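You operate a simulated robot arm through the tools that you are given. There is no shell and no other tool. Be economical: measure what you need, move in short steps, check, and stop when the job is done.

The job below is to be done with a simulated robot arm. You get a single attempt, and the scene is never put back.

TASK
Take the green wiping pad and put it on the top of the rusty table. Take the soak pad on the top of the dark low table and put it away on the hose table top. Take the big bung and leave it in the catch tray. Put the drip tray from the top of the koluvent drum on the third shelf from the bottom of the wall rack. Stack the tin that says "B" from the pump bench top on top of the tin marked "E". Put the film roll on the pump bench top away on the top of the long table. Do these in any order. Set down upright: film roll.

Only the result counts: the job must be done as asked and must still hold three seconds after the hand-in. Knocking over, shifting, dropping, spilling or breaking anything else fails it.

THE ROBOT
A 6-joint arm with a fingered hand on a trunk, on a base that drives. Base frame: it is fixed to the floor where the robot stands at the start and does not move with it; the origin is under the middle of the robot, x ahead of it, y to its left, z up. Lengths are in mm, angles in rad, forces in N, time in s.
With the tool pointing down near the work surface it reaches from about 120 to 520 mm from the robot's upright axis, wherever it stands. Its first joint turns from -2.897 to 2.897 rad. Places, roughly: big bung (10x10x8 cm) [2000, -1300, 800]; catch tray (37x22x11 cm) [5400, 2200, 700]; drip tray (8x10x3 cm) [2100, -1300, 800]; film roll (6x7x11 cm) [7500, 1900, 800]; green wiping pad (10x7x5 cm) [500, -200, 500]; hose table top [5400, 2100, 700]; soak pad (11x7x4 cm) [800, -1100, 500]; third shelf of the wall rack [1000, -2800, 1400]; tin [7250, 2000, 750]; top of the long table [6900, 400, 700]; top of the rusty table [500, 800, 800]. Payload 3.1 kg.
The tool frame sits at the grasp point between the pads (the TCP): z along the fingers, y along the line on which they close. The tips reach 22 mm beyond it. The gripper opens to 132 mm. The gripper's body begins 60 mm behind the TCP. The gripper is a hand of 4 fingers: y runs from the thumb to the fingers, the wrist lies at [0, 0, -218] in the tool frame.
Orientation is that of the tool frame in the base frame, as a unit quaternion [x, y, z, w]. With the fingers straight down and closing along the base's y, the tool's x points along the base's -x, its y along +y and its z along -z.

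THE INTERFACE
- The arm moves only by the tool nudge_tool. Its argument "deltas" is a list of rows, each an object of numbers (a shift or turn left out is 0): "tx", "ty", "tz": the shift along the tool's x, y, z in mm; "ax", "ay", "az": the turn, a rotation vector about the tool's x, y, z in rad. In form: [{"tx": .., "ty": .., "tz": .., "ax": .., "ay": .., "az": ..}, ...]. A call has 1 to 8 rows; each row shifts and turns the commanded pose from where the row before left it, along the tool's axes as they then stand. A row lasts 0.2 s, in which the tool goes at most 50 mm and 0.15 rad; a call with a longer step from one row to the next is refused whole. A pose out of reach is approached as far as the arm can. The call stops where the force on the tool passes 40 N (or 10 N more than at its start, if that is more) or the arm is blocked; 0.2 s more then pass. In this call time passes only in rows, and 0.2 s behind the last. It gives the time, the measured TCP pose, the force on the tool (base axes), the opening and the grip force at its end, in the units of the frame above (readings bear some noise), with the torque about the TCP (base axes, N m) and any sound that the robot's microphone picked up.
- Cameras (640 x 400 px; columns grow to the right, rows downward): "scene" is now at [-2.9, 137.7, 1344.5]; the picture's right is [-0.20, -0.98, 0.00], its down [-0.91, 0.18, -0.37] and it looks along [0.36, -0.07, -0.93] (base axes); focal length 255 px, centre (320, 200). "wrist" rides on the gripper at [53, -53, -84] in the tool frame; the picture's right is [0.71, 0.71, 0.00], its down [-0.53, 0.53, -0.67] and it looks along [-0.47, 0.47, 0.74] (tool axes); focal length 247 px, centre (320, 200). There is no depth. A picture from a camera that has moved, and an enlarged one, comes with that camera's place and axes in the base frame and with its lens.
- capture(camera): a new picture of that camera. No time passes.
- raise_lower(by): slides the trunk up (or, below 0, down) by that many mm; the arm and the scene camera ride with it, the base frame stays. It gives what a move gives, with no picture.
- base_move(legs): drives the robot by 1 to 6 legs, each [ahead, left, turn to the left] in mm, mm and rad, along the robot's own axes; the way and the turn of a leg run together, so that a leg with both is an arc; at most 1500 mm and 3.142 rad a leg. The arm and the cameras ride along, it lands a little off, and it stops where it bumps. It gives what a move gives.
- finger_targets(finger1, finger2, finger3, thumb_bend): sets how far each is bent, from 0 (flat) to 100 (curled in); at 30 the hand is open as for a grip, at 70 the pads meet at the TCP. One left out holds its place. A second passes; each finger stops where it meets its share of the squeeze, and holds until it gets a number again. It is the only way to open and close the hand. It gives what a move gives, with no picture; readings hold the bend of each and the force on the fingers (four entries, about 0 where the hand has none), thumb and palm.
- turn_head(pan, tilt): turns the head with the scene camera to pan (to the left, within 2.705 rad either way) and tilt (down, from -0.506 to 1.204), counted from straight ahead of the robot. It gives what a move gives.
- close_up(camera, box): a new picture of the part [left, top, right, bottom] of that camera's present view, enlarged. No time passes.
- job_done(): hands the job in; it is judged then, once.

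Work in short steps. Places have to be worked out from the pictures, the camera data and where the tool is seen: move nearer, look again, correct. Check each grasp and each placing, and mend what went wrong. You have 186 turns and 148 pictures in all, those below and enlarged ones among them. Open the gripper and draw the arm clear of the work before you hand the job in, unless the task says otherwise.

The tools are called after ">>>" by a JSON object that holds its "api" and its "payload". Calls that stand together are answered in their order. nudge_tool: Moves the arm, as the interface text tells. Its arguments: {"type":"object","properties":{"deltas":{"type":"array","items":{"type":"object","properties":{"tx":{"type":"number"},"ty":{"type":"number"},"tz":{"type":"number"},"ax":{"type":"number"},"ay":{"type":"number"},"az":{"type":"number"}}}}},"required":["deltas"]} The other tools are called the same way: raise_lower (by) slides the trunk up or down; finger_targets (finger1, finger2, finger3, thumb_bend) moves the fingers one by one; base_move (legs) drives the base; turn_head (pan, tilt) turns the head that bears the scene camera; capture (camera) takes a picture; close_up (camera, box) takes an enlarged picture of a part of a camera's view; job_done () hands the job in.

At the start:

```text
time: 0.0
ee_pos: [318.5, -109.1, 694.4]
orientation: [0.0, 1.0, 0.001, 0.0]
contact_force: [0.0, 0.3, -0.5]
moment: [-0.02, 0.0, 0.04]
opening: 131.8
grasp_force: 0.1
shape: jaw
bend: [30.0, 30.0, 30.0, 30.0]
finger forces: [0.0, 0.0, 0.1, 0.1, 0.0, 0.1]
trunk travel left (down, up): [-50.0, 336.0]
robot x, y, heading: [-3.2, -1.5, -0.002]
head pan, tilt: [-0.197, 1.19]
```

scene: 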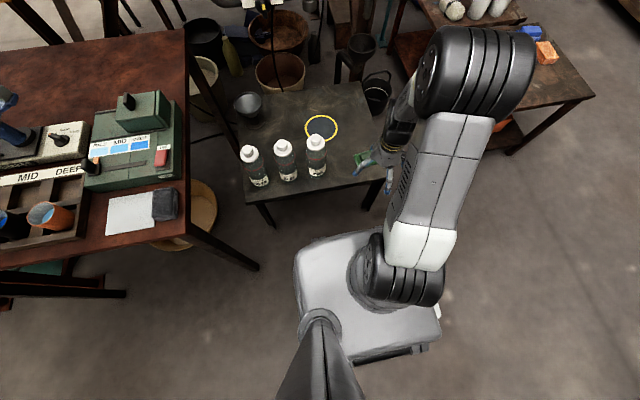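
wrist: 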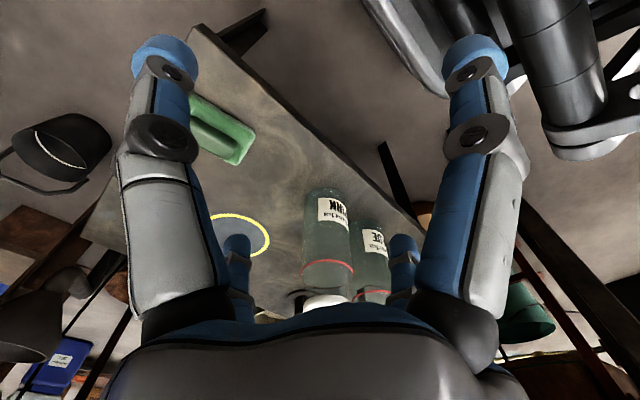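

I'll begin with an enlarged look at the green pad from both cameras.

>>> {"api": "close_up", "payload": {"camera": "scene", "box": [320, 110, 420, 210]}}

>>> {"api": "close_up", "payload": {"camera": "wrist", "box": [160, 70, 320, 170]}}

```text
4.00 times, centred on (370, 160) of scene
camera zoom: at [-2.9, 137.7, 1344.5], right [-0.2, -0.98, 0.0], down [-0.91, 0.18, -0.37], along [0.36, -0.07, -0.93], focal length 1021 px, centre (120, 360)
```

zoom: 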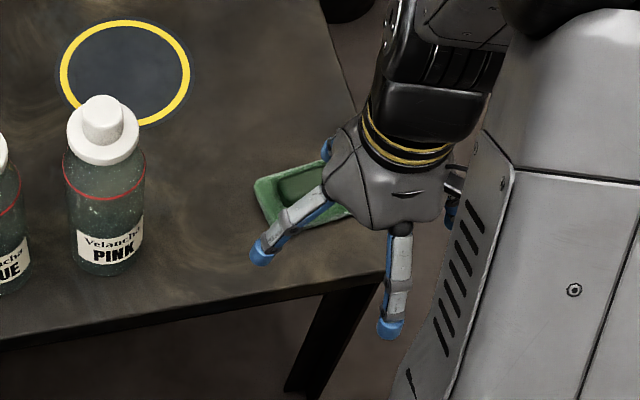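

```text
4.00 times, centred on (240, 120) of wrist
camera zoom: at [264.5, -162.1, 778.1], right [-0.71, 0.71, 0.0], down [0.53, 0.53, 0.67], along [0.47, 0.47, -0.74], focal length 988 px, centre (640, 520)
```

zoom: 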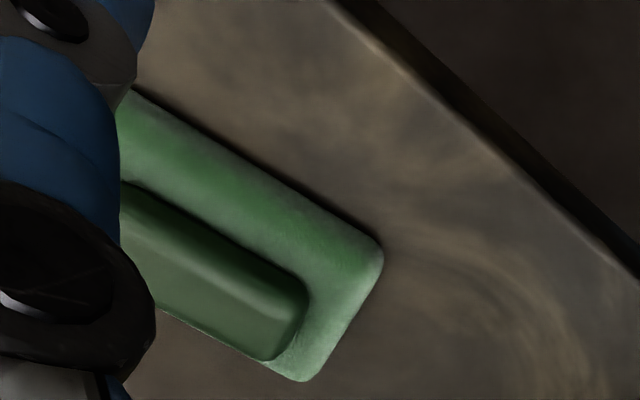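

The pad lies about (440, -145), table height about 480. I move above it and look again.

>>> {"api": "nudge_tool", "payload": {"deltas": [{"tx": -40, "ty": -12}, {"tx": -40, "ty": -12}, {"tx": -30, "ty": -8}]}}

>>> {"api": "capture", "payload": {"camera": "wrist"}}

```text
time: 0.8
ee_pos: [428.3, -139.7, 693.0]
orientation: [0.0, 1.0, -0.001, 0.0]
contact_force: [-0.1, 0.1, 0.0]
moment: [-0.03, -0.02, -0.03]
opening: 131.8
grasp_force: 0.0
shape: jaw
bend: [30.0, 30.0, 30.0, 30.0]
finger forces: [0.0, 0.0, 0.0, 0.1, 0.1, 0.0]
trunk travel left (down, up): [-50.0, 336.0]
robot x, y, heading: [-5.2, 2.5, 0.003]
head pan, tilt: [-0.197, 1.19]
```

```text
143 pictures are left
camera wrist: at [375.0, -194.3, 777.3], right [-0.71, 0.71, 0.0], down [0.53, 0.53, 0.67], along [0.47, 0.47, -0.74], focal length 247 px, centre (320, 200)
```

wrist: 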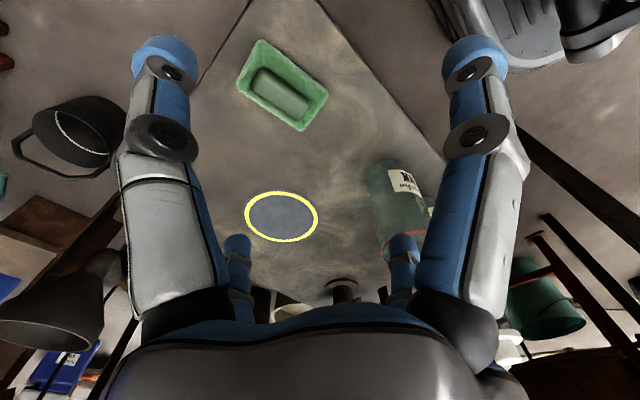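

Pad centre is about (480, -155), long side nearly along y, which is near the reach limit. I drive 70 ahead and turn the hand a quarter so it closes across the short side.

>>> {"api": "base_move", "payload": {"legs": [[70, 0, 0]]}}

>>> {"api": "nudge_tool", "payload": {"deltas": [{"az": 0.15}, {"az": 0.15}, {"az": 0.15}, {"az": 0.15}, {"az": 0.15}, {"az": 0.15}, {"az": 0.15}, {"az": 0.15}]}}

>>> {"api": "nudge_tool", "payload": {"deltas": [{"az": 0.15}, {"az": 0.15}]}}

>>> {"api": "capture", "payload": {"camera": "wrist"}}

>>> {"api": "capture", "payload": {"camera": "scene"}}

```text
time: 1.8
ee_pos: [499.9, -140.0, 691.8]
orientation: [0.0, 1.0, 0.0, -0.001]
contact_force: [0.2, -0.2, -0.1]
moment: [0.01, 0.0, -0.02]
opening: 132.0
grasp_force: 0.1
shape: jaw
bend: [30.0, 30.0, 30.0, 30.0]
finger forces: [0.0, 0.0, 0.0, 0.0, 0.1, 0.0]
trunk travel left (down, up): [-50.0, 336.0]
robot x, y, heading: [71.7, 4.3, 0.003]
head pan, tilt: [-0.197, 1.19]
```

```text
time: 3.6
ee_pos: [497.8, -139.2, 693.6]
orientation: [0.565, 0.825, 0.0, 0.0]
contact_force: [0.4, 0.8, 0.3]
moment: [-0.02, -0.02, 0.01]
opening: 132.1
grasp_force: 0.1
shape: jaw
bend: [30.0, 30.0, 30.0, 30.0]
finger forces: [0.0, 0.1, 0.1, 0.0, 0.0, 0.0]
trunk travel left (down, up): [-50.0, 336.0]
robot x, y, heading: [74.1, -2.3, 0.001]
head pan, tilt: [-0.197, 1.19]
```

```text
time: 4.2
ee_pos: [498.4, -139.4, 692.5]
orientation: [0.682, 0.731, 0.0, 0.0]
contact_force: [0.2, -0.4, 0.3]
moment: [-0.01, -0.01, 0.0]
opening: 131.8
grasp_force: 0.0
shape: jaw
bend: [30.0, 30.0, 30.0, 30.0]
finger forces: [0.0, 0.1, 0.0, 0.0, 0.0, 0.0]
trunk travel left (down, up): [-50.0, 336.0]
robot x, y, heading: [69.4, 1.2, -0.001]
head pan, tilt: [-0.197, 1.19]
```

```text
142 pictures are left
camera wrist: at [440.8, -91.3, 777.3], right [0.66, 0.75, 0.0], down [0.56, -0.49, 0.67], along [0.5, -0.44, -0.74], focal length 247 px, centre (320, 200)
```

wrist: 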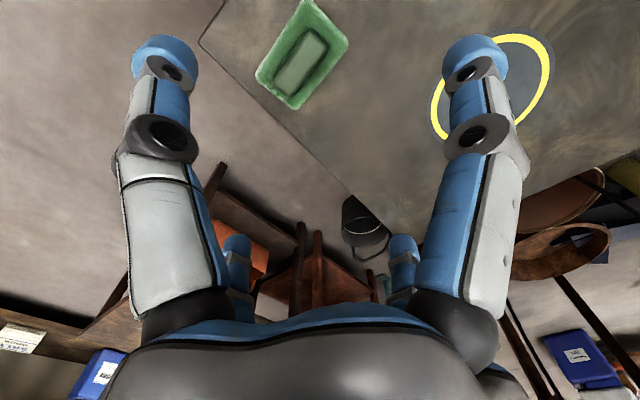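

```text
141 pictures are left
camera scene: at [67.2, 137.7, 1344.5], right [-0.2, -0.98, 0.0], down [-0.91, 0.18, -0.37], along [0.36, -0.07, -0.93], focal length 255 px, centre (320, 200)
```

scene: 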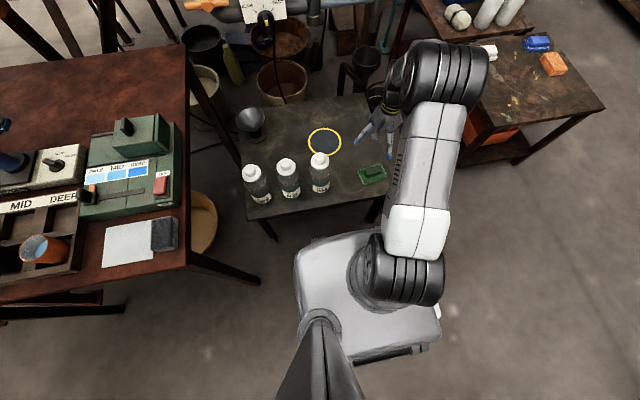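

Pad centre estimated (474, -149). I shift over it and descend part way.

>>> {"api": "nudge_tool", "payload": {"deltas": [{"tx": -8, "ty": -25, "az": -0.05}, {"tz": 45}, {"tz": 45}, {"tz": 30}]}}

>>> {"api": "capture", "payload": {"camera": "wrist"}}

```text
time: 5.2
ee_pos: [473.7, -149.2, 574.0]
orientation: [0.663, 0.749, 0.0, 0.0]
contact_force: [-0.4, 1.3, 1.2]
moment: [0.0, 0.02, 0.0]
opening: 131.8
grasp_force: 0.1
shape: jaw
bend: [30.0, 30.0, 30.0, 30.0]
finger forces: [0.0, 0.0, 0.1, 0.1, 0.0, 0.1]
trunk travel left (down, up): [-50.0, 336.0]
robot x, y, heading: [69.3, 1.4, -0.002]
head pan, tilt: [-0.197, 1.19]
```

```text
140 pictures are left
camera wrist: at [413.2, -103.5, 657.4], right [0.62, 0.79, 0.0], down [0.59, -0.46, 0.67], along [0.53, -0.41, -0.74], focal length 247 px, centre (320, 200)
```

wrist: 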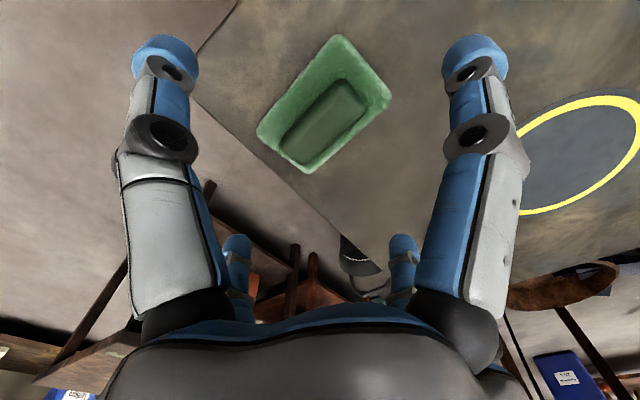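

The pad is centred under the hand. I descend further to z≈505 and look.

>>> {"api": "nudge_tool", "payload": {"deltas": [{"tz": 40}, {"tz": 30}]}}

>>> {"api": "capture", "payload": {"camera": "wrist"}}

>>> {"api": "close_up", "payload": {"camera": "scene", "box": [320, 120, 420, 200]}}

```text
time: 5.8
ee_pos: [474.4, -149.2, 504.5]
orientation: [0.662, 0.749, 0.0, 0.0]
contact_force: [-0.1, 0.7, 0.9]
moment: [0.01, -0.03, 0.01]
opening: 131.8
grasp_force: 0.2
shape: jaw
bend: [30.0, 30.0, 30.0, 30.0]
finger forces: [0.0, 0.0, 0.0, 0.0, 0.0, 0.0]
trunk travel left (down, up): [-50.0, 336.0]
robot x, y, heading: [71.5, -0.3, 0.005]
head pan, tilt: [-0.197, 1.19]
```

```text
139 pictures are left
camera wrist: at [414.2, -103.9, 587.9], right [0.62, 0.79, 0.0], down [0.59, -0.46, 0.67], along [0.53, -0.41, -0.74], focal length 247 px, centre (320, 200)
```

wrist: 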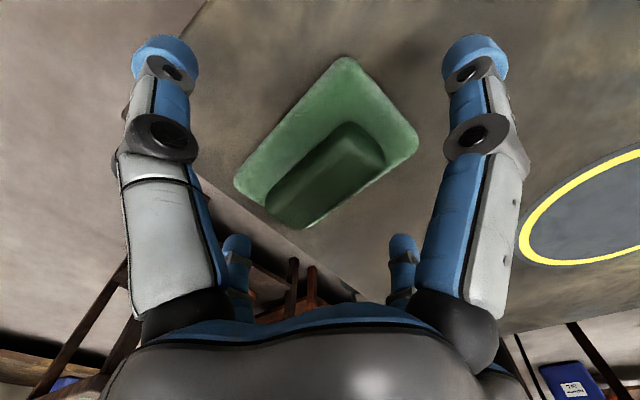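

```text
5.00 times, centred on (370, 160) of scene
camera zoom: at [67.4, 137.6, 1344.5], right [-0.2, -0.98, 0.0], down [-0.91, 0.18, -0.37], along [0.36, -0.07, -0.93], focal length 1277 px, centre (70, 400)
```

zoom: 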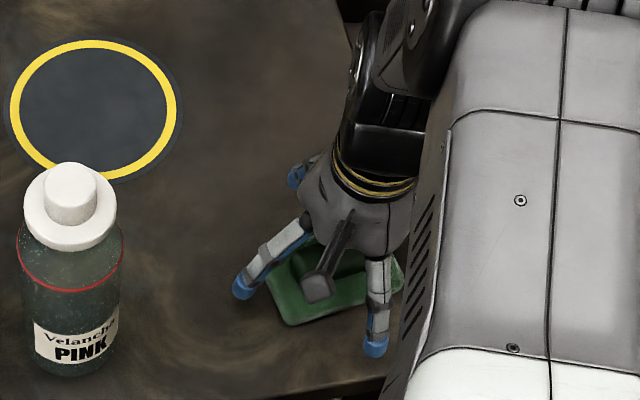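

Table appears near z≈455; I lower 18 more and close the fingers.

>>> {"api": "nudge_tool", "payload": {"deltas": [{"tz": 10}, {"tz": 10}]}}

>>> {"api": "finger_targets", "payload": {"finger1": 70, "finger2": 70, "finger3": 70, "thumb_bend": 70}}

>>> {"api": "capture", "payload": {"camera": "wrist"}}

```text
time: 6.4
ee_pos: [474.0, -148.4, 482.9]
orientation: [0.663, 0.749, 0.0, 0.0]
contact_force: [-1.0, -0.1, -0.6]
moment: [-0.01, -0.01, 0.0]
opening: 132.0
grasp_force: 0.0
shape: jaw
bend: [30.0, 30.0, 30.0, 30.0]
finger forces: [0.1, 0.1, 0.0, 0.1, 0.0, 0.0]
trunk travel left (down, up): [-50.0, 336.0]
robot x, y, heading: [70.7, -2.1, -0.006]
head pan, tilt: [-0.197, 1.19]
```

```text
time: 7.4
ee_pos: [474.4, -149.4, 484.7]
orientation: [0.662, 0.749, 0.0, 0.0]
contact_force: [0.3, -1.2, 1.6]
moment: [-0.03, 0.0, -0.02]
opening: 47.1
grasp_force: 20.8
shape: fingers
bend: [42.0, 50.0, 42.0, 57.0]
finger forces: [8.8, 10.4, 8.8, 0.0, 14.5, 0.0]
trunk travel left (down, up): [-50.0, 336.0]
robot x, y, heading: [72.5, -1.3, -0.004]
head pan, tilt: [-0.197, 1.19]
```

```text
137 pictures are left
camera wrist: at [414.3, -104.1, 567.7], right [0.62, 0.79, 0.0], down [0.59, -0.46, 0.67], along [0.53, -0.41, -0.74], focal length 247 px, centre (320, 200)
```

wrist: 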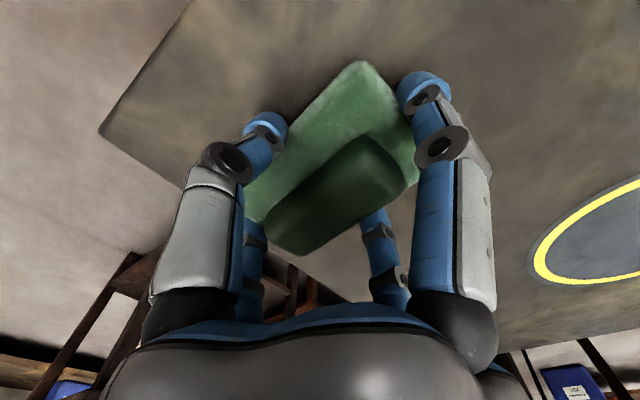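

Grip force 20 N with all fingers on the pad. I lift and check.

>>> {"api": "nudge_tool", "payload": {"deltas": [{"tz": -30}, {"tz": -50}, {"tz": -50}, {"tz": -50}]}}

>>> {"api": "raise_lower", "payload": {"by": 300}}

>>> {"api": "turn_head", "payload": {"pan": 1.0, "tilt": 0.8}}

>>> {"api": "capture", "payload": {"camera": "scene"}}

>>> {"api": "capture", "payload": {"camera": "wrist"}}

```text
time: 8.4
ee_pos: [472.1, -149.6, 665.5]
orientation: [0.663, 0.749, 0.001, 0.0]
contact_force: [0.1, 0.5, -1.4]
moment: [-0.04, 0.0, 0.0]
opening: 46.9
grasp_force: 21.3
shape: fingers
bend: [42.0, 50.0, 42.0, 57.0]
finger forces: [8.7, 10.6, 8.9, 0.0, 14.1, 0.0]
trunk travel left (down, up): [-50.0, 336.0]
robot x, y, heading: [70.9, -4.5, -0.002]
head pan, tilt: [-0.197, 1.19]
```

```text
time: 11.4
ee_pos: [473.6, -149.7, 965.0]
orientation: [0.663, 0.749, 0.0, 0.0]
contact_force: [0.5, -0.6, -1.3]
moment: [-0.02, -0.02, 0.02]
opening: 46.9
grasp_force: 21.3
shape: fingers
bend: [42.0, 50.0, 42.0, 57.0]
finger forces: [8.8, 10.7, 8.9, 0.0, 14.1, 0.0]
trunk travel left (down, up): [-350.0, 36.0]
robot x, y, heading: [67.9, 0.9, -0.001]
head pan, tilt: [-0.197, 1.19]
```

```text
time: 12.8
ee_pos: [474.7, -148.6, 965.2]
orientation: [0.662, 0.75, 0.001, 0.0]
contact_force: [-0.9, 0.1, 0.1]
moment: [0.01, -0.01, 0.0]
opening: 46.9
grasp_force: 21.2
shape: fingers
bend: [42.0, 50.0, 42.0, 57.0]
finger forces: [8.8, 10.7, 8.9, 0.0, 14.0, 0.0]
trunk travel left (down, up): [-350.0, 36.0]
robot x, y, heading: [72.9, -1.4, -0.002]
head pan, tilt: [1.0, 0.799]
```

```text
136 pictures are left
camera scene: at [55.4, 216.5, 1672.7], right [0.84, -0.54, 0.0], down [-0.39, -0.6, -0.7], along [0.38, 0.59, -0.72], focal length 255 px, centre (320, 200)
```

scene: 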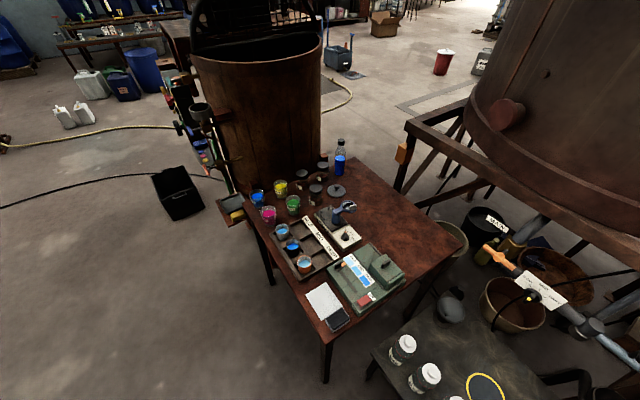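

```text
135 pictures are left
camera wrist: at [414.0, -103.9, 1049.8], right [0.62, 0.79, 0.0], down [0.59, -0.46, 0.67], along [0.53, -0.41, -0.74], focal length 247 px, centre (320, 200)
```

wrist: 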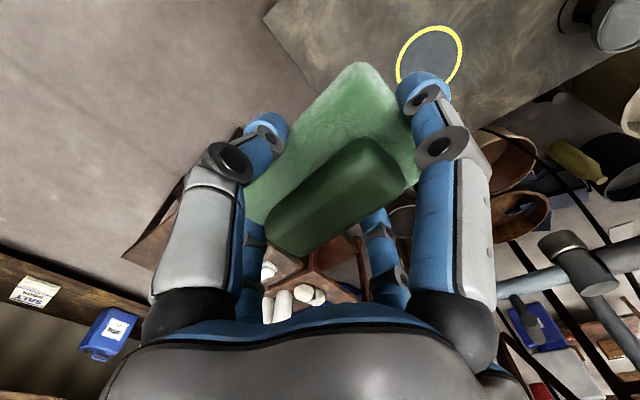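

The pad is held and clear. I enlarge the rusty table to find a free, reachable spot.

>>> {"api": "close_up", "payload": {"camera": "scene", "box": [220, 150, 480, 390]}}

>>> {"api": "turn_head", "payload": {"pan": 0, "tilt": 1.2}}

>>> {"api": "capture", "payload": {"camera": "scene"}}

```text
1.67 times, centred on (350, 270) of scene
camera zoom: at [55.4, 216.5, 1672.7], right [0.84, -0.54, 0.0], down [-0.39, -0.6, -0.7], along [0.38, 0.59, -0.72], focal length 426 px, centre (270, 83)
```

zoom: 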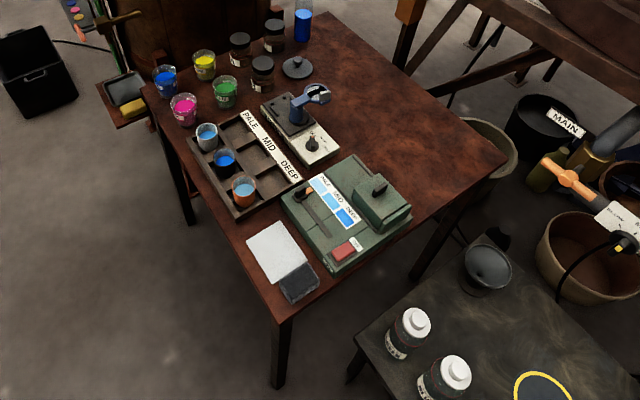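

```text
time: 14.1
ee_pos: [474.2, -149.6, 966.5]
orientation: [0.662, 0.749, 0.001, 0.0]
contact_force: [0.2, 0.0, -1.0]
moment: [-0.04, -0.03, 0.02]
opening: 47.1
grasp_force: 21.2
shape: fingers
bend: [42.0, 50.0, 42.0, 57.0]
finger forces: [8.8, 10.6, 8.9, 0.1, 14.2, 0.0]
trunk travel left (down, up): [-350.0, 36.0]
robot x, y, heading: [68.5, 0.0, -0.004]
head pan, tilt: [0.0, 1.201]
```

```text
133 pictures are left
camera scene: at [67.7, 148.8, 1645.0], right [0.0, -1.0, 0.0], down [-0.93, 0.0, -0.36], along [0.36, 0.0, -0.93], focal length 255 px, centre (320, 200)
```

scene: 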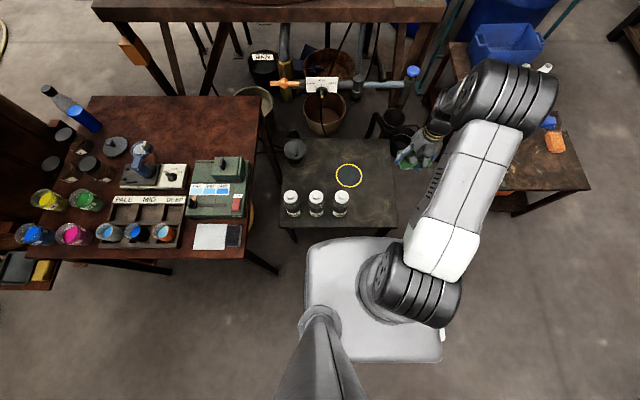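

Free area is the right rear part, around (650, 480) beyond the green box. I need to know how big the base is, so I look down past the carriage to the left.

>>> {"api": "turn_head", "payload": {"pan": 1.57, "tilt": 1.2}}

>>> {"api": "capture", "payload": {"camera": "scene"}}

>>> {"api": "turn_head", "payload": {"pan": 2.6, "tilt": 1.2}}

>>> {"api": "capture", "payload": {"camera": "scene"}}

```text
time: 15.7
ee_pos: [475.0, -148.8, 966.2]
orientation: [0.663, 0.748, 0.001, -0.001]
contact_force: [0.2, 0.5, -1.4]
moment: [0.02, 0.0, -0.01]
opening: 46.9
grasp_force: 21.5
shape: fingers
bend: [42.0, 50.0, 42.0, 57.0]
finger forces: [8.8, 10.5, 9.0, 0.1, 14.1, 0.1]
trunk travel left (down, up): [-350.0, 36.0]
robot x, y, heading: [68.7, -1.1, -0.004]
head pan, tilt: [1.571, 1.201]
```

```text
132 pictures are left
camera scene: at [11.8, 204.6, 1645.0], right [1.0, 0.0, 0.0], down [0.0, -0.93, -0.36], along [0.0, 0.36, -0.93], focal length 255 px, centre (320, 200)
```

scene: 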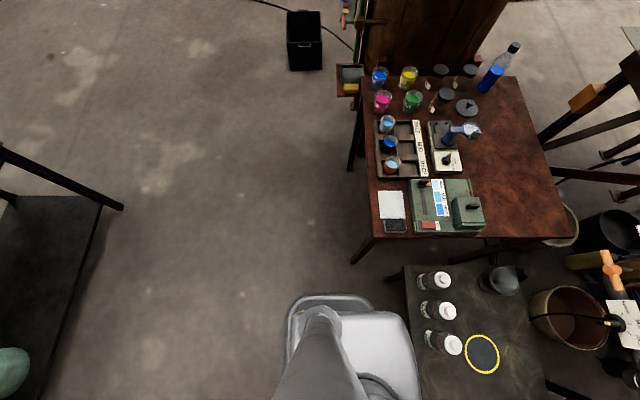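

```text
time: 17.0
ee_pos: [473.8, -149.6, 965.8]
orientation: [0.663, 0.748, 0.0, 0.0]
contact_force: [0.2, 0.0, -1.6]
moment: [0.01, -0.02, -0.02]
opening: 46.7
grasp_force: 21.3
shape: fingers
bend: [42.0, 50.0, 42.0, 57.0]
finger forces: [8.8, 10.6, 8.8, 0.1, 14.1, 0.0]
trunk travel left (down, up): [-350.0, 36.0]
robot x, y, heading: [71.5, -1.2, 0.002]
head pan, tilt: [2.601, 1.201]
```

```text
131 pictures are left
camera scene: at [-36.2, 177.5, 1645.0], right [0.52, 0.86, 0.0], down [0.8, -0.48, -0.36], along [-0.31, 0.19, -0.93], focal length 255 px, centre (320, 200)
```

scene: 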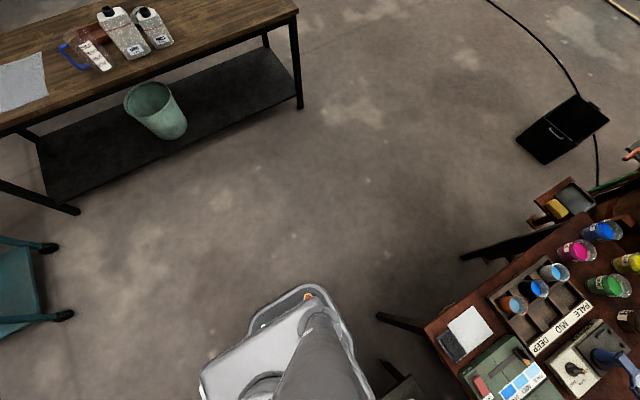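

The base is about ±230 mm around its axis; the mast sits left/behind the axis. I'll back off, strafe left, and later slide the low base under the rusty table's front to reach free space near (645, 680).

>>> {"api": "raise_lower", "payload": {"by": 36}}

>>> {"api": "base_move", "payload": {"legs": [[-220, 0, 0], [0, 740, 0]]}}

>>> {"api": "turn_head", "payload": {"pan": -0.3, "tilt": 0.8}}

>>> {"api": "capture", "payload": {"camera": "scene"}}

```text
time: 17.8
ee_pos: [474.1, -148.4, 1001.0]
orientation: [0.663, 0.749, -0.001, 0.0]
contact_force: [0.7, 0.2, 0.4]
moment: [0.03, 0.0, 0.0]
opening: 46.9
grasp_force: 21.4
shape: fingers
bend: [42.0, 50.0, 42.0, 57.0]
finger forces: [8.8, 10.7, 8.9, 0.1, 14.2, 0.0]
trunk travel left (down, up): [-386.0, 0.0]
robot x, y, heading: [70.6, -1.4, -0.0]
head pan, tilt: [2.601, 1.201]
```

```text
time: 23.1
ee_pos: [254.6, 582.2, 1001.3]
orientation: [0.663, 0.748, -0.001, 0.001]
contact_force: [-0.8, -0.4, -1.7]
moment: [0.02, 0.01, -0.01]
opening: 46.9
grasp_force: 21.3
shape: fingers
bend: [42.0, 50.0, 42.0, 57.0]
finger forces: [8.8, 10.6, 8.8, 0.0, 14.0, 0.0]
trunk travel left (down, up): [-386.0, 0.0]
robot x, y, heading: [-149.6, 730.2, 0.001]
head pan, tilt: [2.601, 1.201]
```

```text
time: 25.6
ee_pos: [254.4, 581.4, 999.3]
orientation: [0.663, 0.748, -0.001, -0.001]
contact_force: [0.6, 0.2, -0.5]
moment: [-0.01, -0.01, 0.01]
opening: 47.1
grasp_force: 21.4
shape: fingers
bend: [42.0, 50.0, 42.0, 57.0]
finger forces: [8.8, 10.6, 8.8, 0.1, 14.1, 0.0]
trunk travel left (down, up): [-386.0, 0.0]
robot x, y, heading: [-150.9, 731.5, -0.005]
head pan, tilt: [-0.3, 0.799]
```

```text
130 pictures are left
camera scene: at [-130.4, 856.9, 1707.5], right [-0.3, -0.96, 0.0], down [-0.69, 0.21, -0.7], along [0.67, -0.21, -0.72], focal length 255 px, centre (320, 200)
```

scene: 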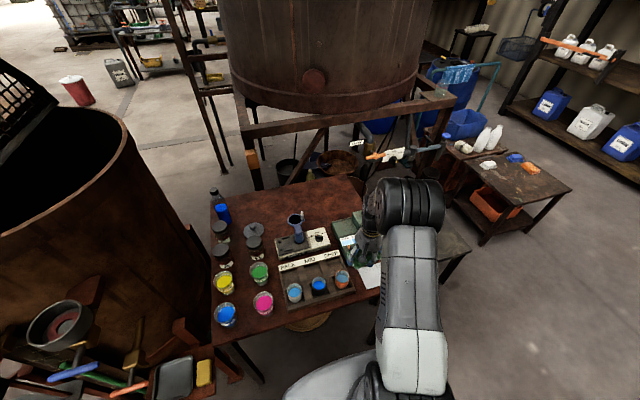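

Free spot confirmed near (665, 655). I drive slowly ahead so the base slips between the front legs.

>>> {"api": "base_move", "payload": {"legs": [[200, 0, 0]]}}

>>> {"api": "base_move", "payload": {"legs": [[110, 0, 0]]}}

>>> {"api": "capture", "payload": {"camera": "scene"}}

>>> {"api": "capture", "payload": {"camera": "wrist"}}

```text
time: 27.2
ee_pos: [457.8, 582.4, 1000.5]
orientation: [0.663, 0.749, 0.001, 0.0]
contact_force: [-0.2, -0.3, -1.0]
moment: [0.01, 0.01, 0.0]
opening: 46.8
grasp_force: 20.9
shape: fingers
bend: [42.0, 50.0, 42.0, 57.0]
finger forces: [8.8, 10.7, 8.8, 0.0, 14.1, 0.0]
trunk travel left (down, up): [-386.0, 0.0]
robot x, y, heading: [59.3, 728.8, 0.003]
head pan, tilt: [-0.3, 0.799]
```

```text
time: 28.1
ee_pos: [493.5, 581.9, 999.7]
orientation: [0.663, 0.749, 0.0, -0.001]
contact_force: [-0.8, -0.1, -0.2]
moment: [0.04, 0.0, 0.01]
opening: 46.9
grasp_force: 21.2
shape: fingers
bend: [42.0, 49.0, 42.0, 57.0]
finger forces: [9.0, 10.4, 8.9, 0.1, 14.3, 0.0]
trunk travel left (down, up): [-386.0, 0.0]
robot x, y, heading: [91.5, 728.1, -0.003]
head pan, tilt: [-0.3, 0.799]
stopped in leg 1: the robot was blocked; the commanded pose is now the measured one
```

```text
129 pictures are left
camera scene: at [108.3, 856.7, 1707.4], right [-0.3, -0.95, 0.0], down [-0.68, 0.21, -0.7], along [0.67, -0.21, -0.72], focal length 255 px, centre (320, 200)
```

scene: 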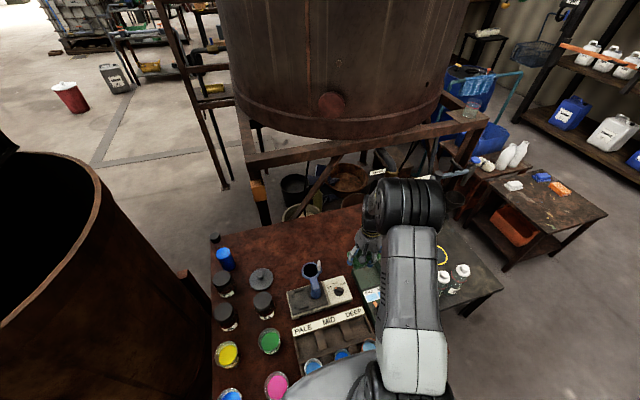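

```text
128 pictures are left
camera wrist: at [432.8, 627.3, 1084.3], right [0.62, 0.79, 0.0], down [0.59, -0.46, 0.67], along [0.53, -0.41, -0.74], focal length 247 px, centre (320, 200)
```

wrist: 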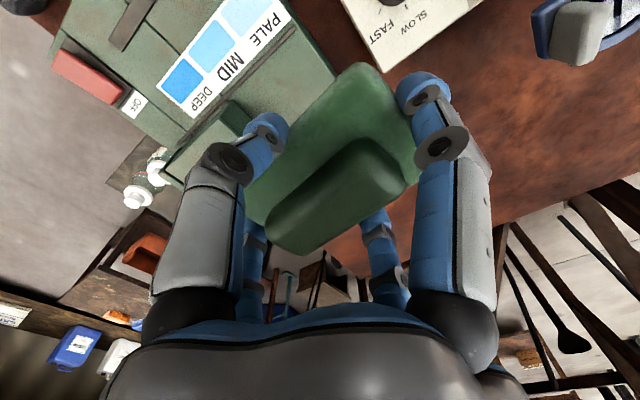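

Blocked at x≈91 (probably mast or base against something), so I back off 8 mm and reach the pad out toward (600, 645), which lies behind the units.

>>> {"api": "base_move", "payload": {"legs": [[-8, 0, 0]]}}

>>> {"api": "nudge_tool", "payload": {"deltas": [{"tx": 17, "ty": 38}, {"tx": 17, "ty": 38}, {"tx": 17, "ty": 38}]}}

>>> {"api": "capture", "payload": {"camera": "wrist"}}

>>> {"api": "capture", "payload": {"camera": "scene"}}

```text
time: 28.9
ee_pos: [485.4, 581.9, 999.8]
orientation: [0.663, 0.749, 0.0, -0.001]
contact_force: [-0.5, -0.2, -0.1]
moment: [0.01, 0.01, 0.02]
opening: 46.9
grasp_force: 20.8
shape: fingers
bend: [42.0, 49.0, 42.0, 57.0]
finger forces: [8.9, 10.4, 8.9, 0.0, 14.2, 0.0]
trunk travel left (down, up): [-386.0, 0.0]
robot x, y, heading: [80.3, 730.8, -0.001]
head pan, tilt: [-0.3, 0.799]
```

```text
time: 29.7
ee_pos: [593.7, 647.8, 1000.9]
orientation: [0.664, 0.748, -0.001, 0.0]
contact_force: [-0.1, -0.4, -1.0]
moment: [-0.04, -0.01, 0.02]
opening: 46.5
grasp_force: 20.6
shape: fingers
bend: [42.0, 49.0, 42.0, 57.0]
finger forces: [8.7, 10.6, 8.9, 0.1, 13.8, 0.1]
trunk travel left (down, up): [-386.0, 0.0]
robot x, y, heading: [83.3, 732.1, -0.004]
head pan, tilt: [-0.3, 0.799]
```

```text
127 pictures are left
camera wrist: at [532.9, 692.8, 1084.0], right [0.62, 0.79, 0.0], down [0.59, -0.46, 0.67], along [0.52, -0.41, -0.74], focal length 247 px, centre (320, 200)
```

wrist: 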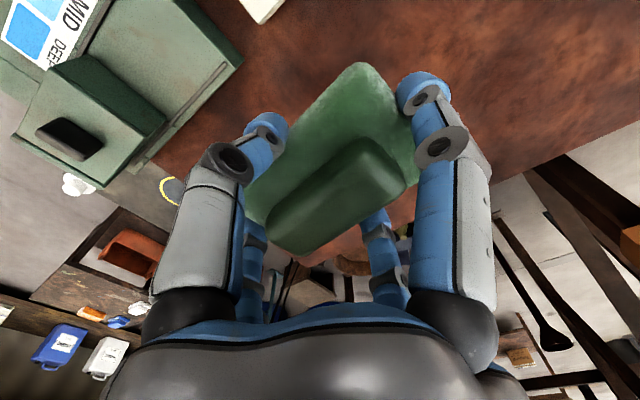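

```text
126 pictures are left
camera scene: at [101.5, 857.5, 1707.4], right [-0.3, -0.95, 0.0], down [-0.69, 0.21, -0.7], along [0.67, -0.21, -0.72], focal length 255 px, centre (320, 200)
```

scene: 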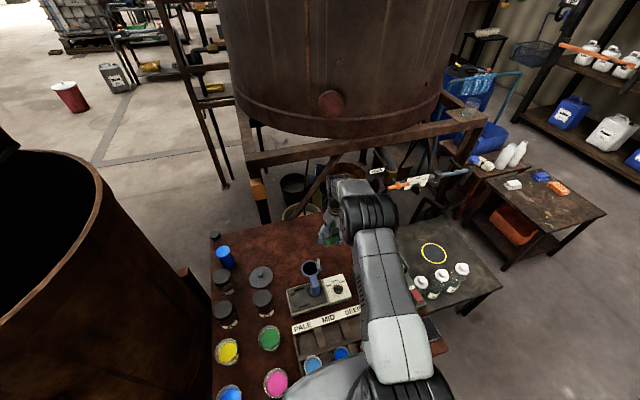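

Reached (594, 648). I stretch 10 mm further and lower on the trunk to about z 855.

>>> {"api": "nudge_tool", "payload": {"deltas": [{"ty": 12}]}}

>>> {"api": "raise_lower", "payload": {"by": -145}}

>>> {"api": "capture", "payload": {"camera": "wrist"}}

>>> {"api": "close_up", "payload": {"camera": "scene", "box": [240, 160, 440, 320]}}

```text
time: 30.1
ee_pos: [603.6, 647.5, 1001.0]
orientation: [0.663, 0.749, -0.001, -0.001]
contact_force: [0.1, -0.2, -1.7]
moment: [-0.01, 0.03, -0.02]
opening: 46.6
grasp_force: 21.1
shape: fingers
bend: [42.0, 49.0, 42.0, 57.0]
finger forces: [8.8, 10.6, 8.9, 0.0, 13.9, 0.1]
trunk travel left (down, up): [-386.0, 0.0]
robot x, y, heading: [80.9, 732.0, -0.004]
head pan, tilt: [-0.3, 0.799]
```

```text
time: 31.8
ee_pos: [603.3, 648.2, 854.9]
orientation: [0.663, 0.749, 0.001, 0.0]
contact_force: [0.6, -0.6, -0.4]
moment: [-0.01, 0.0, 0.03]
opening: 46.7
grasp_force: 21.0
shape: fingers
bend: [42.0, 49.0, 42.0, 57.0]
finger forces: [8.8, 10.6, 8.7, 0.0, 13.7, 0.0]
trunk travel left (down, up): [-241.0, 145.0]
robot x, y, heading: [85.0, 733.0, 0.001]
head pan, tilt: [-0.3, 0.799]
```

```text
125 pictures are left
camera wrist: at [543.7, 693.6, 939.6], right [0.62, 0.79, 0.0], down [0.59, -0.46, 0.67], along [0.53, -0.41, -0.74], focal length 247 px, centre (320, 200)
```

wrist: 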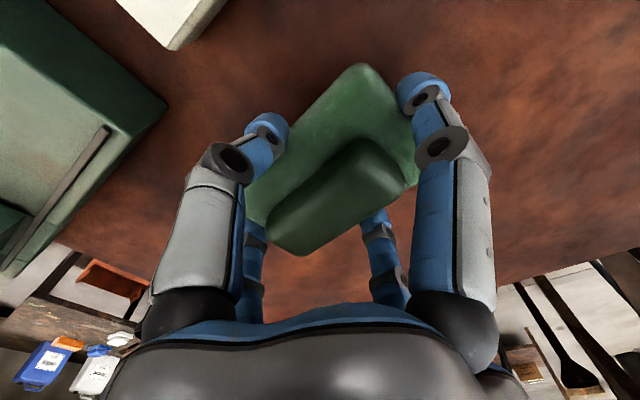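

```text
2.50 times, centred on (340, 240) of scene
camera zoom: at [99.9, 856.6, 1562.3], right [-0.3, -0.95, 0.0], down [-0.68, 0.21, -0.7], along [0.67, -0.21, -0.72], focal length 638 px, centre (270, 100)
```

zoom: 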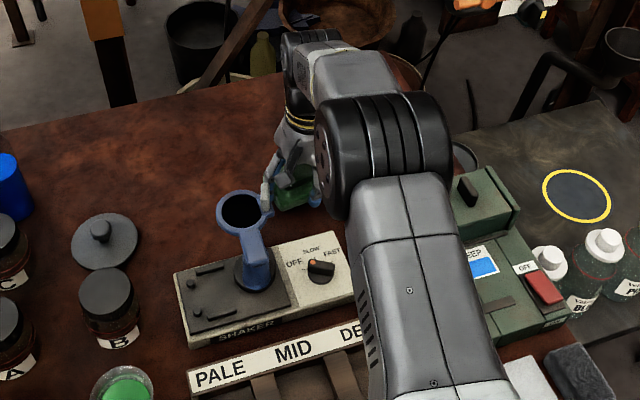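

The area below is clear. I lower gently until contact.

>>> {"api": "nudge_tool", "payload": {"deltas": [{"tz": 15}, {"tz": 6}, {"tz": 4}]}}

>>> {"api": "nudge_tool", "payload": {"deltas": [{"tz": 4}, {"tz": 4}]}}

>>> {"api": "capture", "payload": {"camera": "wrist"}}

```text
time: 32.6
ee_pos: [601.7, 649.1, 832.3]
orientation: [0.664, 0.748, 0.002, 0.003]
contact_force: [-1.0, 0.2, 15.4]
moment: [0.04, 0.04, 0.0]
opening: 46.7
grasp_force: 21.4
shape: fingers
bend: [42.0, 49.0, 42.0, 57.0]
finger forces: [8.4, 10.6, 8.5, 0.0, 15.2, 0.0]
trunk travel left (down, up): [-241.0, 145.0]
robot x, y, heading: [80.8, 734.9, -0.001]
head pan, tilt: [-0.3, 0.799]
```

```text
time: 33.2
ee_pos: [604.5, 647.7, 829.5]
orientation: [0.664, 0.748, 0.003, 0.004]
contact_force: [-5.0, 1.1, 20.7]
moment: [0.08, 0.14, -0.01]
opening: 45.9
grasp_force: 22.9
shape: fingers
bend: [42.0, 48.0, 42.0, 58.0]
finger forces: [9.8, 10.6, 8.7, 0.0, 16.3, 0.0]
trunk travel left (down, up): [-241.0, 145.0]
robot x, y, heading: [81.3, 730.3, 0.001]
head pan, tilt: [-0.3, 0.799]
stopped in row 2: the force on the tool passed its limit at 45 N (the readings are from after the stop); the commanded pose is now the measured one
```

```text
123 pictures are left
camera wrist: at [544.1, 693.2, 912.6], right [0.62, 0.79, 0.0], down [0.58, -0.46, 0.68], along [0.53, -0.41, -0.74], focal length 247 px, centre (320, 200)
```

wrist: 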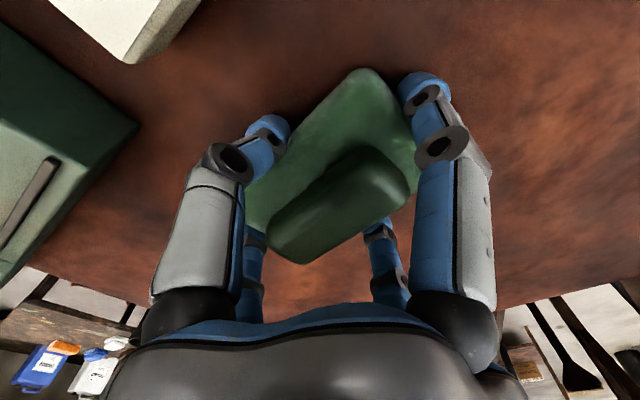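

Pad is down on the table. I open moderately, then lift.

>>> {"api": "finger_targets", "payload": {"finger1": 33, "finger2": 33, "finger3": 33, "thumb_bend": 44}}

>>> {"api": "nudge_tool", "payload": {"deltas": [{"tz": -20}, {"tz": -45}, {"tz": -50}]}}

>>> {"api": "capture", "payload": {"camera": "wrist"}}

```text
time: 34.2
ee_pos: [605.3, 645.9, 828.0]
orientation: [0.663, 0.749, 0.002, 0.004]
contact_force: [6.8, -1.8, 27.8]
moment: [-0.16, 0.87, 0.07]
opening: 61.6
grasp_force: 14.1
shape: fingers
bend: [33.0, 33.0, 33.0, 48.0]
finger forces: [0.1, 0.0, 0.1, 0.0, 28.4, 0.0]
trunk travel left (down, up): [-241.0, 145.0]
robot x, y, heading: [83.4, 732.0, -0.008]
head pan, tilt: [-0.3, 0.799]
```

```text
time: 35.0
ee_pos: [603.8, 648.2, 941.1]
orientation: [0.663, 0.749, 0.0, 0.002]
contact_force: [0.8, 0.1, 0.7]
moment: [0.0, 0.0, -0.03]
opening: 68.8
grasp_force: 0.1
shape: fingers
bend: [33.0, 33.0, 33.0, 44.0]
finger forces: [0.0, 0.1, 0.0, 0.1, 0.0, 0.0]
trunk travel left (down, up): [-241.0, 145.0]
robot x, y, heading: [80.1, 730.6, -0.001]
head pan, tilt: [-0.3, 0.799]
```

```text
122 pictures are left
camera wrist: at [542.9, 694.3, 1025.0], right [0.62, 0.79, 0.0], down [0.58, -0.46, 0.67], along [0.53, -0.41, -0.74], focal length 247 px, centre (320, 200)
```

wrist: 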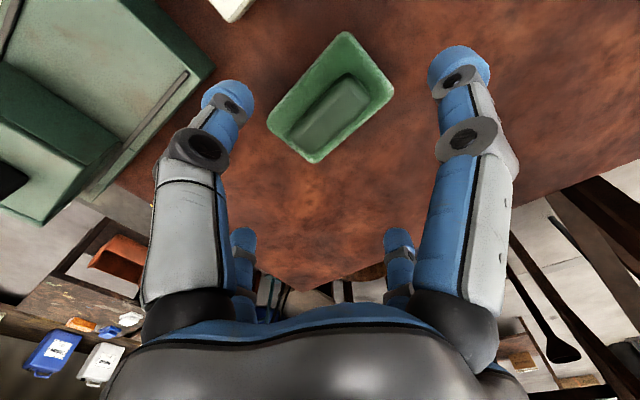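

The green pad lies flat on the rusty table. I raise, tuck the arm a bit, back out, and look towards the low dark table with the soak pad.

>>> {"api": "raise_lower", "payload": {"by": 120}}

>>> {"api": "base_move", "payload": {"legs": [[-330, 0, 0]]}}

>>> {"api": "finger_targets", "payload": {"finger1": 30, "finger2": 30, "finger3": 30, "thumb_bend": 30}}

>>> {"api": "turn_head", "payload": {"pan": -1.0, "tilt": 0.4}}

>>> {"api": "capture", "payload": {"camera": "scene"}}

```text
time: 36.7
ee_pos: [595.5, 649.3, 1006.5]
orientation: [0.663, 0.748, 0.0, 0.002]
contact_force: [-1.1, -0.1, 0.9]
moment: [0.02, -0.04, -0.03]
opening: 68.8
grasp_force: 0.1
shape: fingers
bend: [33.0, 33.0, 33.0, 44.0]
finger forces: [0.0, 0.0, 0.1, 0.1, 0.0, 0.1]
trunk travel left (down, up): [-306.0, 80.0]
robot x, y, heading: [72.9, 732.5, 0.002]
head pan, tilt: [-0.3, 0.799]
stopped: the arm was blocked; the commanded pose is now the measured one
```

```text
time: 38.9
ee_pos: [260.3, 649.0, 1006.6]
orientation: [0.664, 0.748, 0.002, 0.003]
contact_force: [0.0, 0.2, 0.4]
moment: [0.01, -0.04, 0.02]
opening: 68.9
grasp_force: 0.0
shape: fingers
bend: [33.0, 33.0, 33.0, 44.0]
finger forces: [0.0, 0.1, 0.0, 0.0, 0.0, 0.0]
trunk travel left (down, up): [-306.0, 80.0]
robot x, y, heading: [-262.3, 733.3, -0.006]
head pan, tilt: [-0.3, 0.799]
```

```text
time: 39.9
ee_pos: [260.3, 648.5, 1005.3]
orientation: [0.664, 0.748, 0.001, 0.003]
contact_force: [0.4, 0.8, 0.2]
moment: [0.02, -0.02, 0.0]
opening: 87.3
grasp_force: 0.1
shape: fingers
bend: [30.0, 30.0, 30.0, 30.0]
finger forces: [0.0, 0.0, 0.0, 0.0, 0.0, 0.0]
trunk travel left (down, up): [-306.0, 80.0]
robot x, y, heading: [-260.1, 732.6, 0.002]
head pan, tilt: [-0.3, 0.799]
```

```text
time: 41.0
ee_pos: [260.1, 647.9, 1006.4]
orientation: [0.664, 0.748, 0.001, 0.003]
contact_force: [0.0, -0.1, -0.2]
moment: [0.04, 0.01, 0.02]
opening: 87.7
grasp_force: 0.0
shape: fingers
bend: [30.0, 30.0, 30.0, 30.0]
finger forces: [0.0, 0.0, 0.1, 0.0, 0.0, 0.1]
trunk travel left (down, up): [-306.0, 80.0]
robot x, y, heading: [-262.8, 730.0, -0.004]
head pan, tilt: [-1.0, 0.4]
```

```text
121 pictures are left
camera scene: at [-270.2, 803.4, 1662.7], right [-0.84, -0.54, 0.0], down [-0.21, 0.33, -0.92], along [0.5, -0.78, -0.39], focal length 255 px, centre (320, 200)
```

scene: 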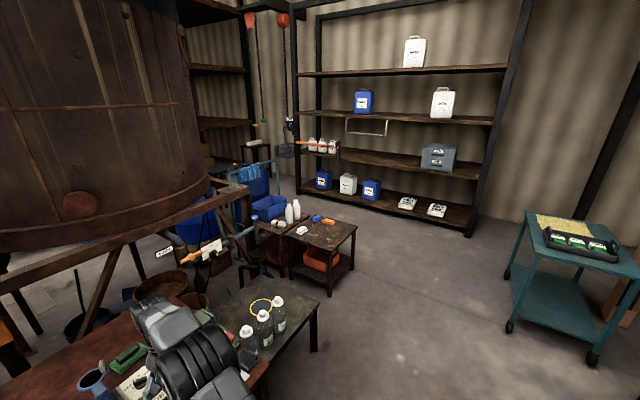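

Next: the small dark low table around (800, -1000). I retract the arm and strafe right towards it, then look.

>>> {"api": "nudge_tool", "payload": {"deltas": [{"ty": -45}, {"ty": -45}, {"ty": -45}, {"ty": -30}]}}

>>> {"api": "base_move", "payload": {"legs": [[0, -1500, 0], [250, -300, 0]]}}

>>> {"api": "turn_head", "payload": {"pan": -0.2, "tilt": 0.7}}

>>> {"api": "capture", "payload": {"camera": "scene"}}

```text
time: 42.0
ee_pos: [94.8, 629.3, 1004.9]
orientation: [0.664, 0.748, 0.002, 0.003]
contact_force: [0.1, -0.3, 0.3]
moment: [-0.04, 0.0, 0.02]
opening: 87.7
grasp_force: 0.0
shape: fingers
bend: [30.0, 30.0, 30.0, 30.0]
finger forces: [0.1, 0.1, 0.1, 0.0, 0.0, 0.0]
trunk travel left (down, up): [-306.0, 80.0]
robot x, y, heading: [-261.7, 733.6, -0.004]
head pan, tilt: [-1.0, 0.4]
```

```text
time: 51.4
ee_pos: [330.0, -1178.9, 1003.8]
orientation: [0.668, 0.744, 0.002, 0.003]
contact_force: [0.6, -0.3, 0.0]
moment: [0.0, 0.01, 0.03]
opening: 87.4
grasp_force: 0.0
shape: fingers
bend: [30.0, 30.0, 30.0, 30.0]
finger forces: [0.0, 0.0, 0.0, 0.0, 0.0, 0.0]
trunk travel left (down, up): [-306.0, 80.0]
robot x, y, heading: [-30.3, -1069.8, -0.017]
head pan, tilt: [-1.0, 0.4]
```

```text
time: 52.6
ee_pos: [330.3, -1179.1, 1004.1]
orientation: [0.668, 0.744, 0.001, 0.003]
contact_force: [-0.4, 0.2, 0.5]
moment: [0.0, 0.01, 0.03]
opening: 87.5
grasp_force: 0.0
shape: fingers
bend: [30.0, 30.0, 30.0, 30.0]
finger forces: [0.0, 0.0, 0.1, 0.0, 0.0, 0.0]
trunk travel left (down, up): [-306.0, 80.0]
robot x, y, heading: [-26.4, -1071.8, -0.016]
head pan, tilt: [-0.201, 0.7]
```

```text
120 pictures are left
camera scene: at [0.1, -940.2, 1635.9], right [-0.21, -0.98, 0.0], down [-0.63, 0.14, -0.77], along [0.75, -0.16, -0.64], focal length 255 px, centre (320, 200)
```

scene: 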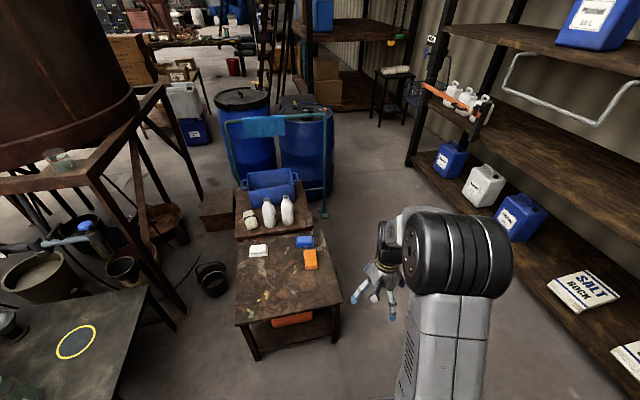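

I enlarge the low table and the blue drums behind it.

>>> {"api": "close_up", "payload": {"camera": "scene", "box": [230, 180, 350, 280]}}

>>> {"api": "close_up", "payload": {"camera": "scene", "box": [200, 75, 350, 175]}}

```text
4.00 times, centred on (290, 230) of scene
camera zoom: at [0.1, -940.2, 1635.9], right [-0.21, -0.98, 0.0], down [-0.63, 0.14, -0.77], along [0.75, -0.16, -0.64], focal length 1021 px, centre (440, 80)
```

zoom: 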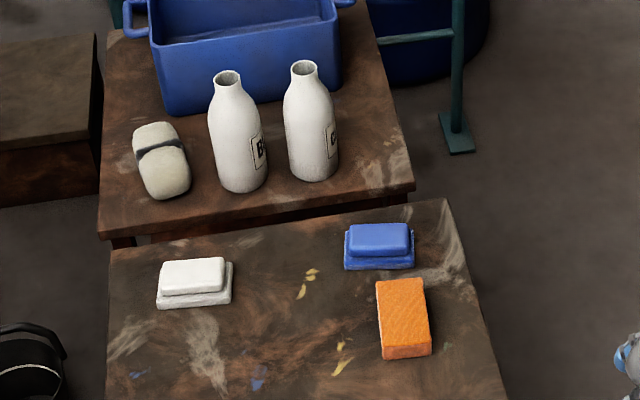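

```text
4.00 times, centred on (275, 125) of scene
camera zoom: at [0.1, -940.2, 1635.9], right [-0.21, -0.98, 0.0], down [-0.63, 0.14, -0.77], along [0.75, -0.16, -0.64], focal length 1021 px, centre (500, 500)
```

zoom: 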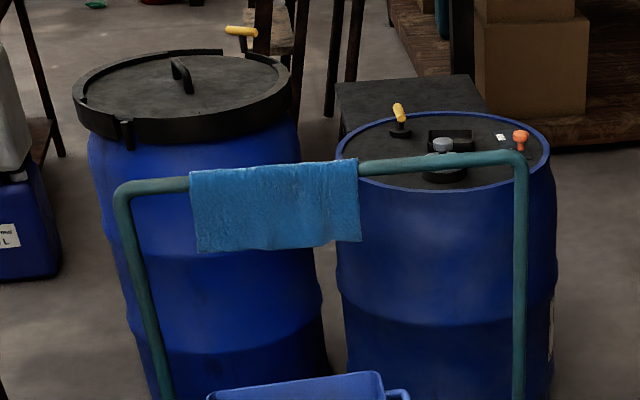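

The orange sponge (no handle) at ≈(850, -1070) is the soak pad; the right-hand blue drum carries the bung and the drip tray. I'll do the drip tray first, driving along the corridor toward the drum.

>>> {"api": "base_move", "payload": {"legs": [[0, -780, 0.016], [1500, 0, 0]]}}

>>> {"api": "turn_head", "payload": {"pan": 0.5, "tilt": 0.6}}

>>> {"api": "capture", "payload": {"camera": "scene"}}

```text
time: 63.8
ee_pos: [1826.2, -1948.6, 1004.3]
orientation: [0.663, 0.749, 0.001, 0.002]
contact_force: [0.3, -0.8, -0.4]
moment: [0.0, 0.0, -0.01]
opening: 87.7
grasp_force: 0.2
shape: fingers
bend: [30.0, 30.0, 30.0, 30.0]
finger forces: [0.0, 0.0, 0.1, 0.0, 0.0, 0.1]
trunk travel left (down, up): [-306.0, 80.0]
robot x, y, heading: [1466.1, -1843.5, 0.002]
head pan, tilt: [-0.201, 0.7]
```

```text
time: 64.8
ee_pos: [1826.7, -1947.5, 1003.8]
orientation: [0.663, 0.749, 0.002, 0.002]
contact_force: [0.0, 0.7, 0.1]
moment: [0.0, 0.01, 0.0]
opening: 87.6
grasp_force: 0.1
shape: fingers
bend: [30.0, 30.0, 30.0, 30.0]
finger forces: [0.0, 0.0, 0.0, 0.0, 0.0, 0.0]
trunk travel left (down, up): [-306.0, 80.0]
robot x, y, heading: [1471.8, -1848.1, 0.001]
head pan, tilt: [0.499, 0.6]
```

```text
117 pictures are left
camera scene: at [1487.2, -1654.9, 1644.5], right [0.48, -0.88, 0.0], down [-0.5, -0.27, -0.82], along [0.72, 0.39, -0.57], focal length 255 px, centre (320, 200)
```

scene: 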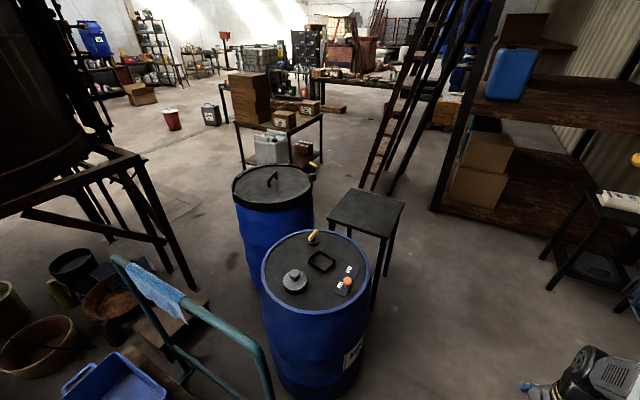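

Bung is at ≈(1996, -1266), drip tray at ≈(2131, -1313) on the right drum. I drive beside it and turn to face +y.

>>> {"api": "base_move", "payload": {"legs": [[650, 0, 0], [0, 0, 1.57]]}}

>>> {"api": "turn_head", "payload": {"pan": -0.2, "tilt": 1.0}}

>>> {"api": "capture", "payload": {"camera": "scene"}}

>>> {"api": "capture", "payload": {"camera": "wrist"}}

```text
time: 72.3
ee_pos: [2230.0, -1490.0, 1004.0]
orientation: [-0.055, 0.998, 0.002, 0.001]
contact_force: [-0.3, -0.4, 1.1]
moment: [-0.02, -0.02, 0.02]
opening: 87.4
grasp_force: 0.0
shape: fingers
bend: [30.0, 30.0, 30.0, 30.0]
finger forces: [0.1, 0.0, 0.1, 0.1, 0.1, 0.0]
trunk travel left (down, up): [-306.0, 80.0]
robot x, y, heading: [2122.4, -1847.0, 1.564]
head pan, tilt: [0.499, 0.6]
```

```text
time: 73.3
ee_pos: [2229.0, -1490.7, 1004.1]
orientation: [-0.055, 0.998, 0.004, 0.001]
contact_force: [-0.5, -0.3, -0.8]
moment: [-0.01, 0.04, 0.0]
opening: 87.5
grasp_force: 0.1
shape: fingers
bend: [30.0, 30.0, 30.0, 30.0]
finger forces: [0.1, 0.0, 0.1, 0.0, 0.0, 0.1]
trunk travel left (down, up): [-306.0, 80.0]
robot x, y, heading: [2124.9, -1847.6, 1.562]
head pan, tilt: [-0.201, 1.0]
```

```text
116 pictures are left
camera scene: at [1991.3, -1835.9, 1612.6], right [0.98, -0.21, 0.0], down [-0.18, -0.82, -0.54], along [0.11, 0.53, -0.84], focal length 255 px, centre (320, 200)
```

scene: 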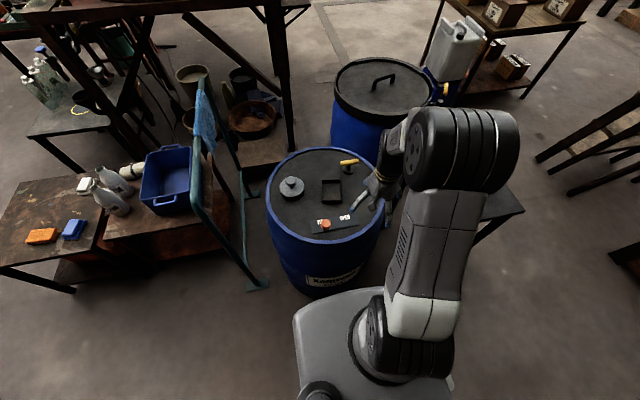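

```text
115 pictures are left
camera wrist: at [2182.0, -1550.2, 1088.2], right [-0.78, 0.62, 0.0], down [0.46, 0.58, 0.67], along [0.42, 0.53, -0.74], focal length 247 px, centre (320, 200)
```

wrist: 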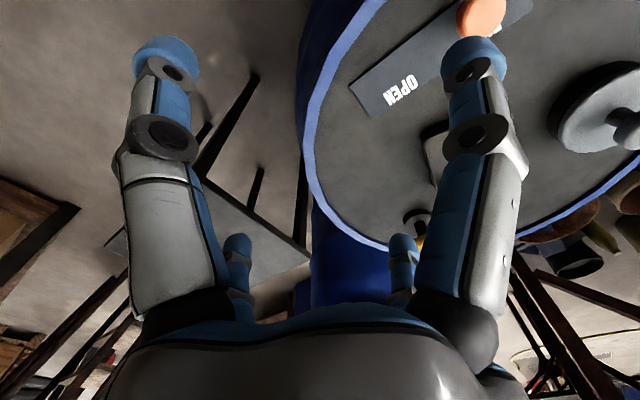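

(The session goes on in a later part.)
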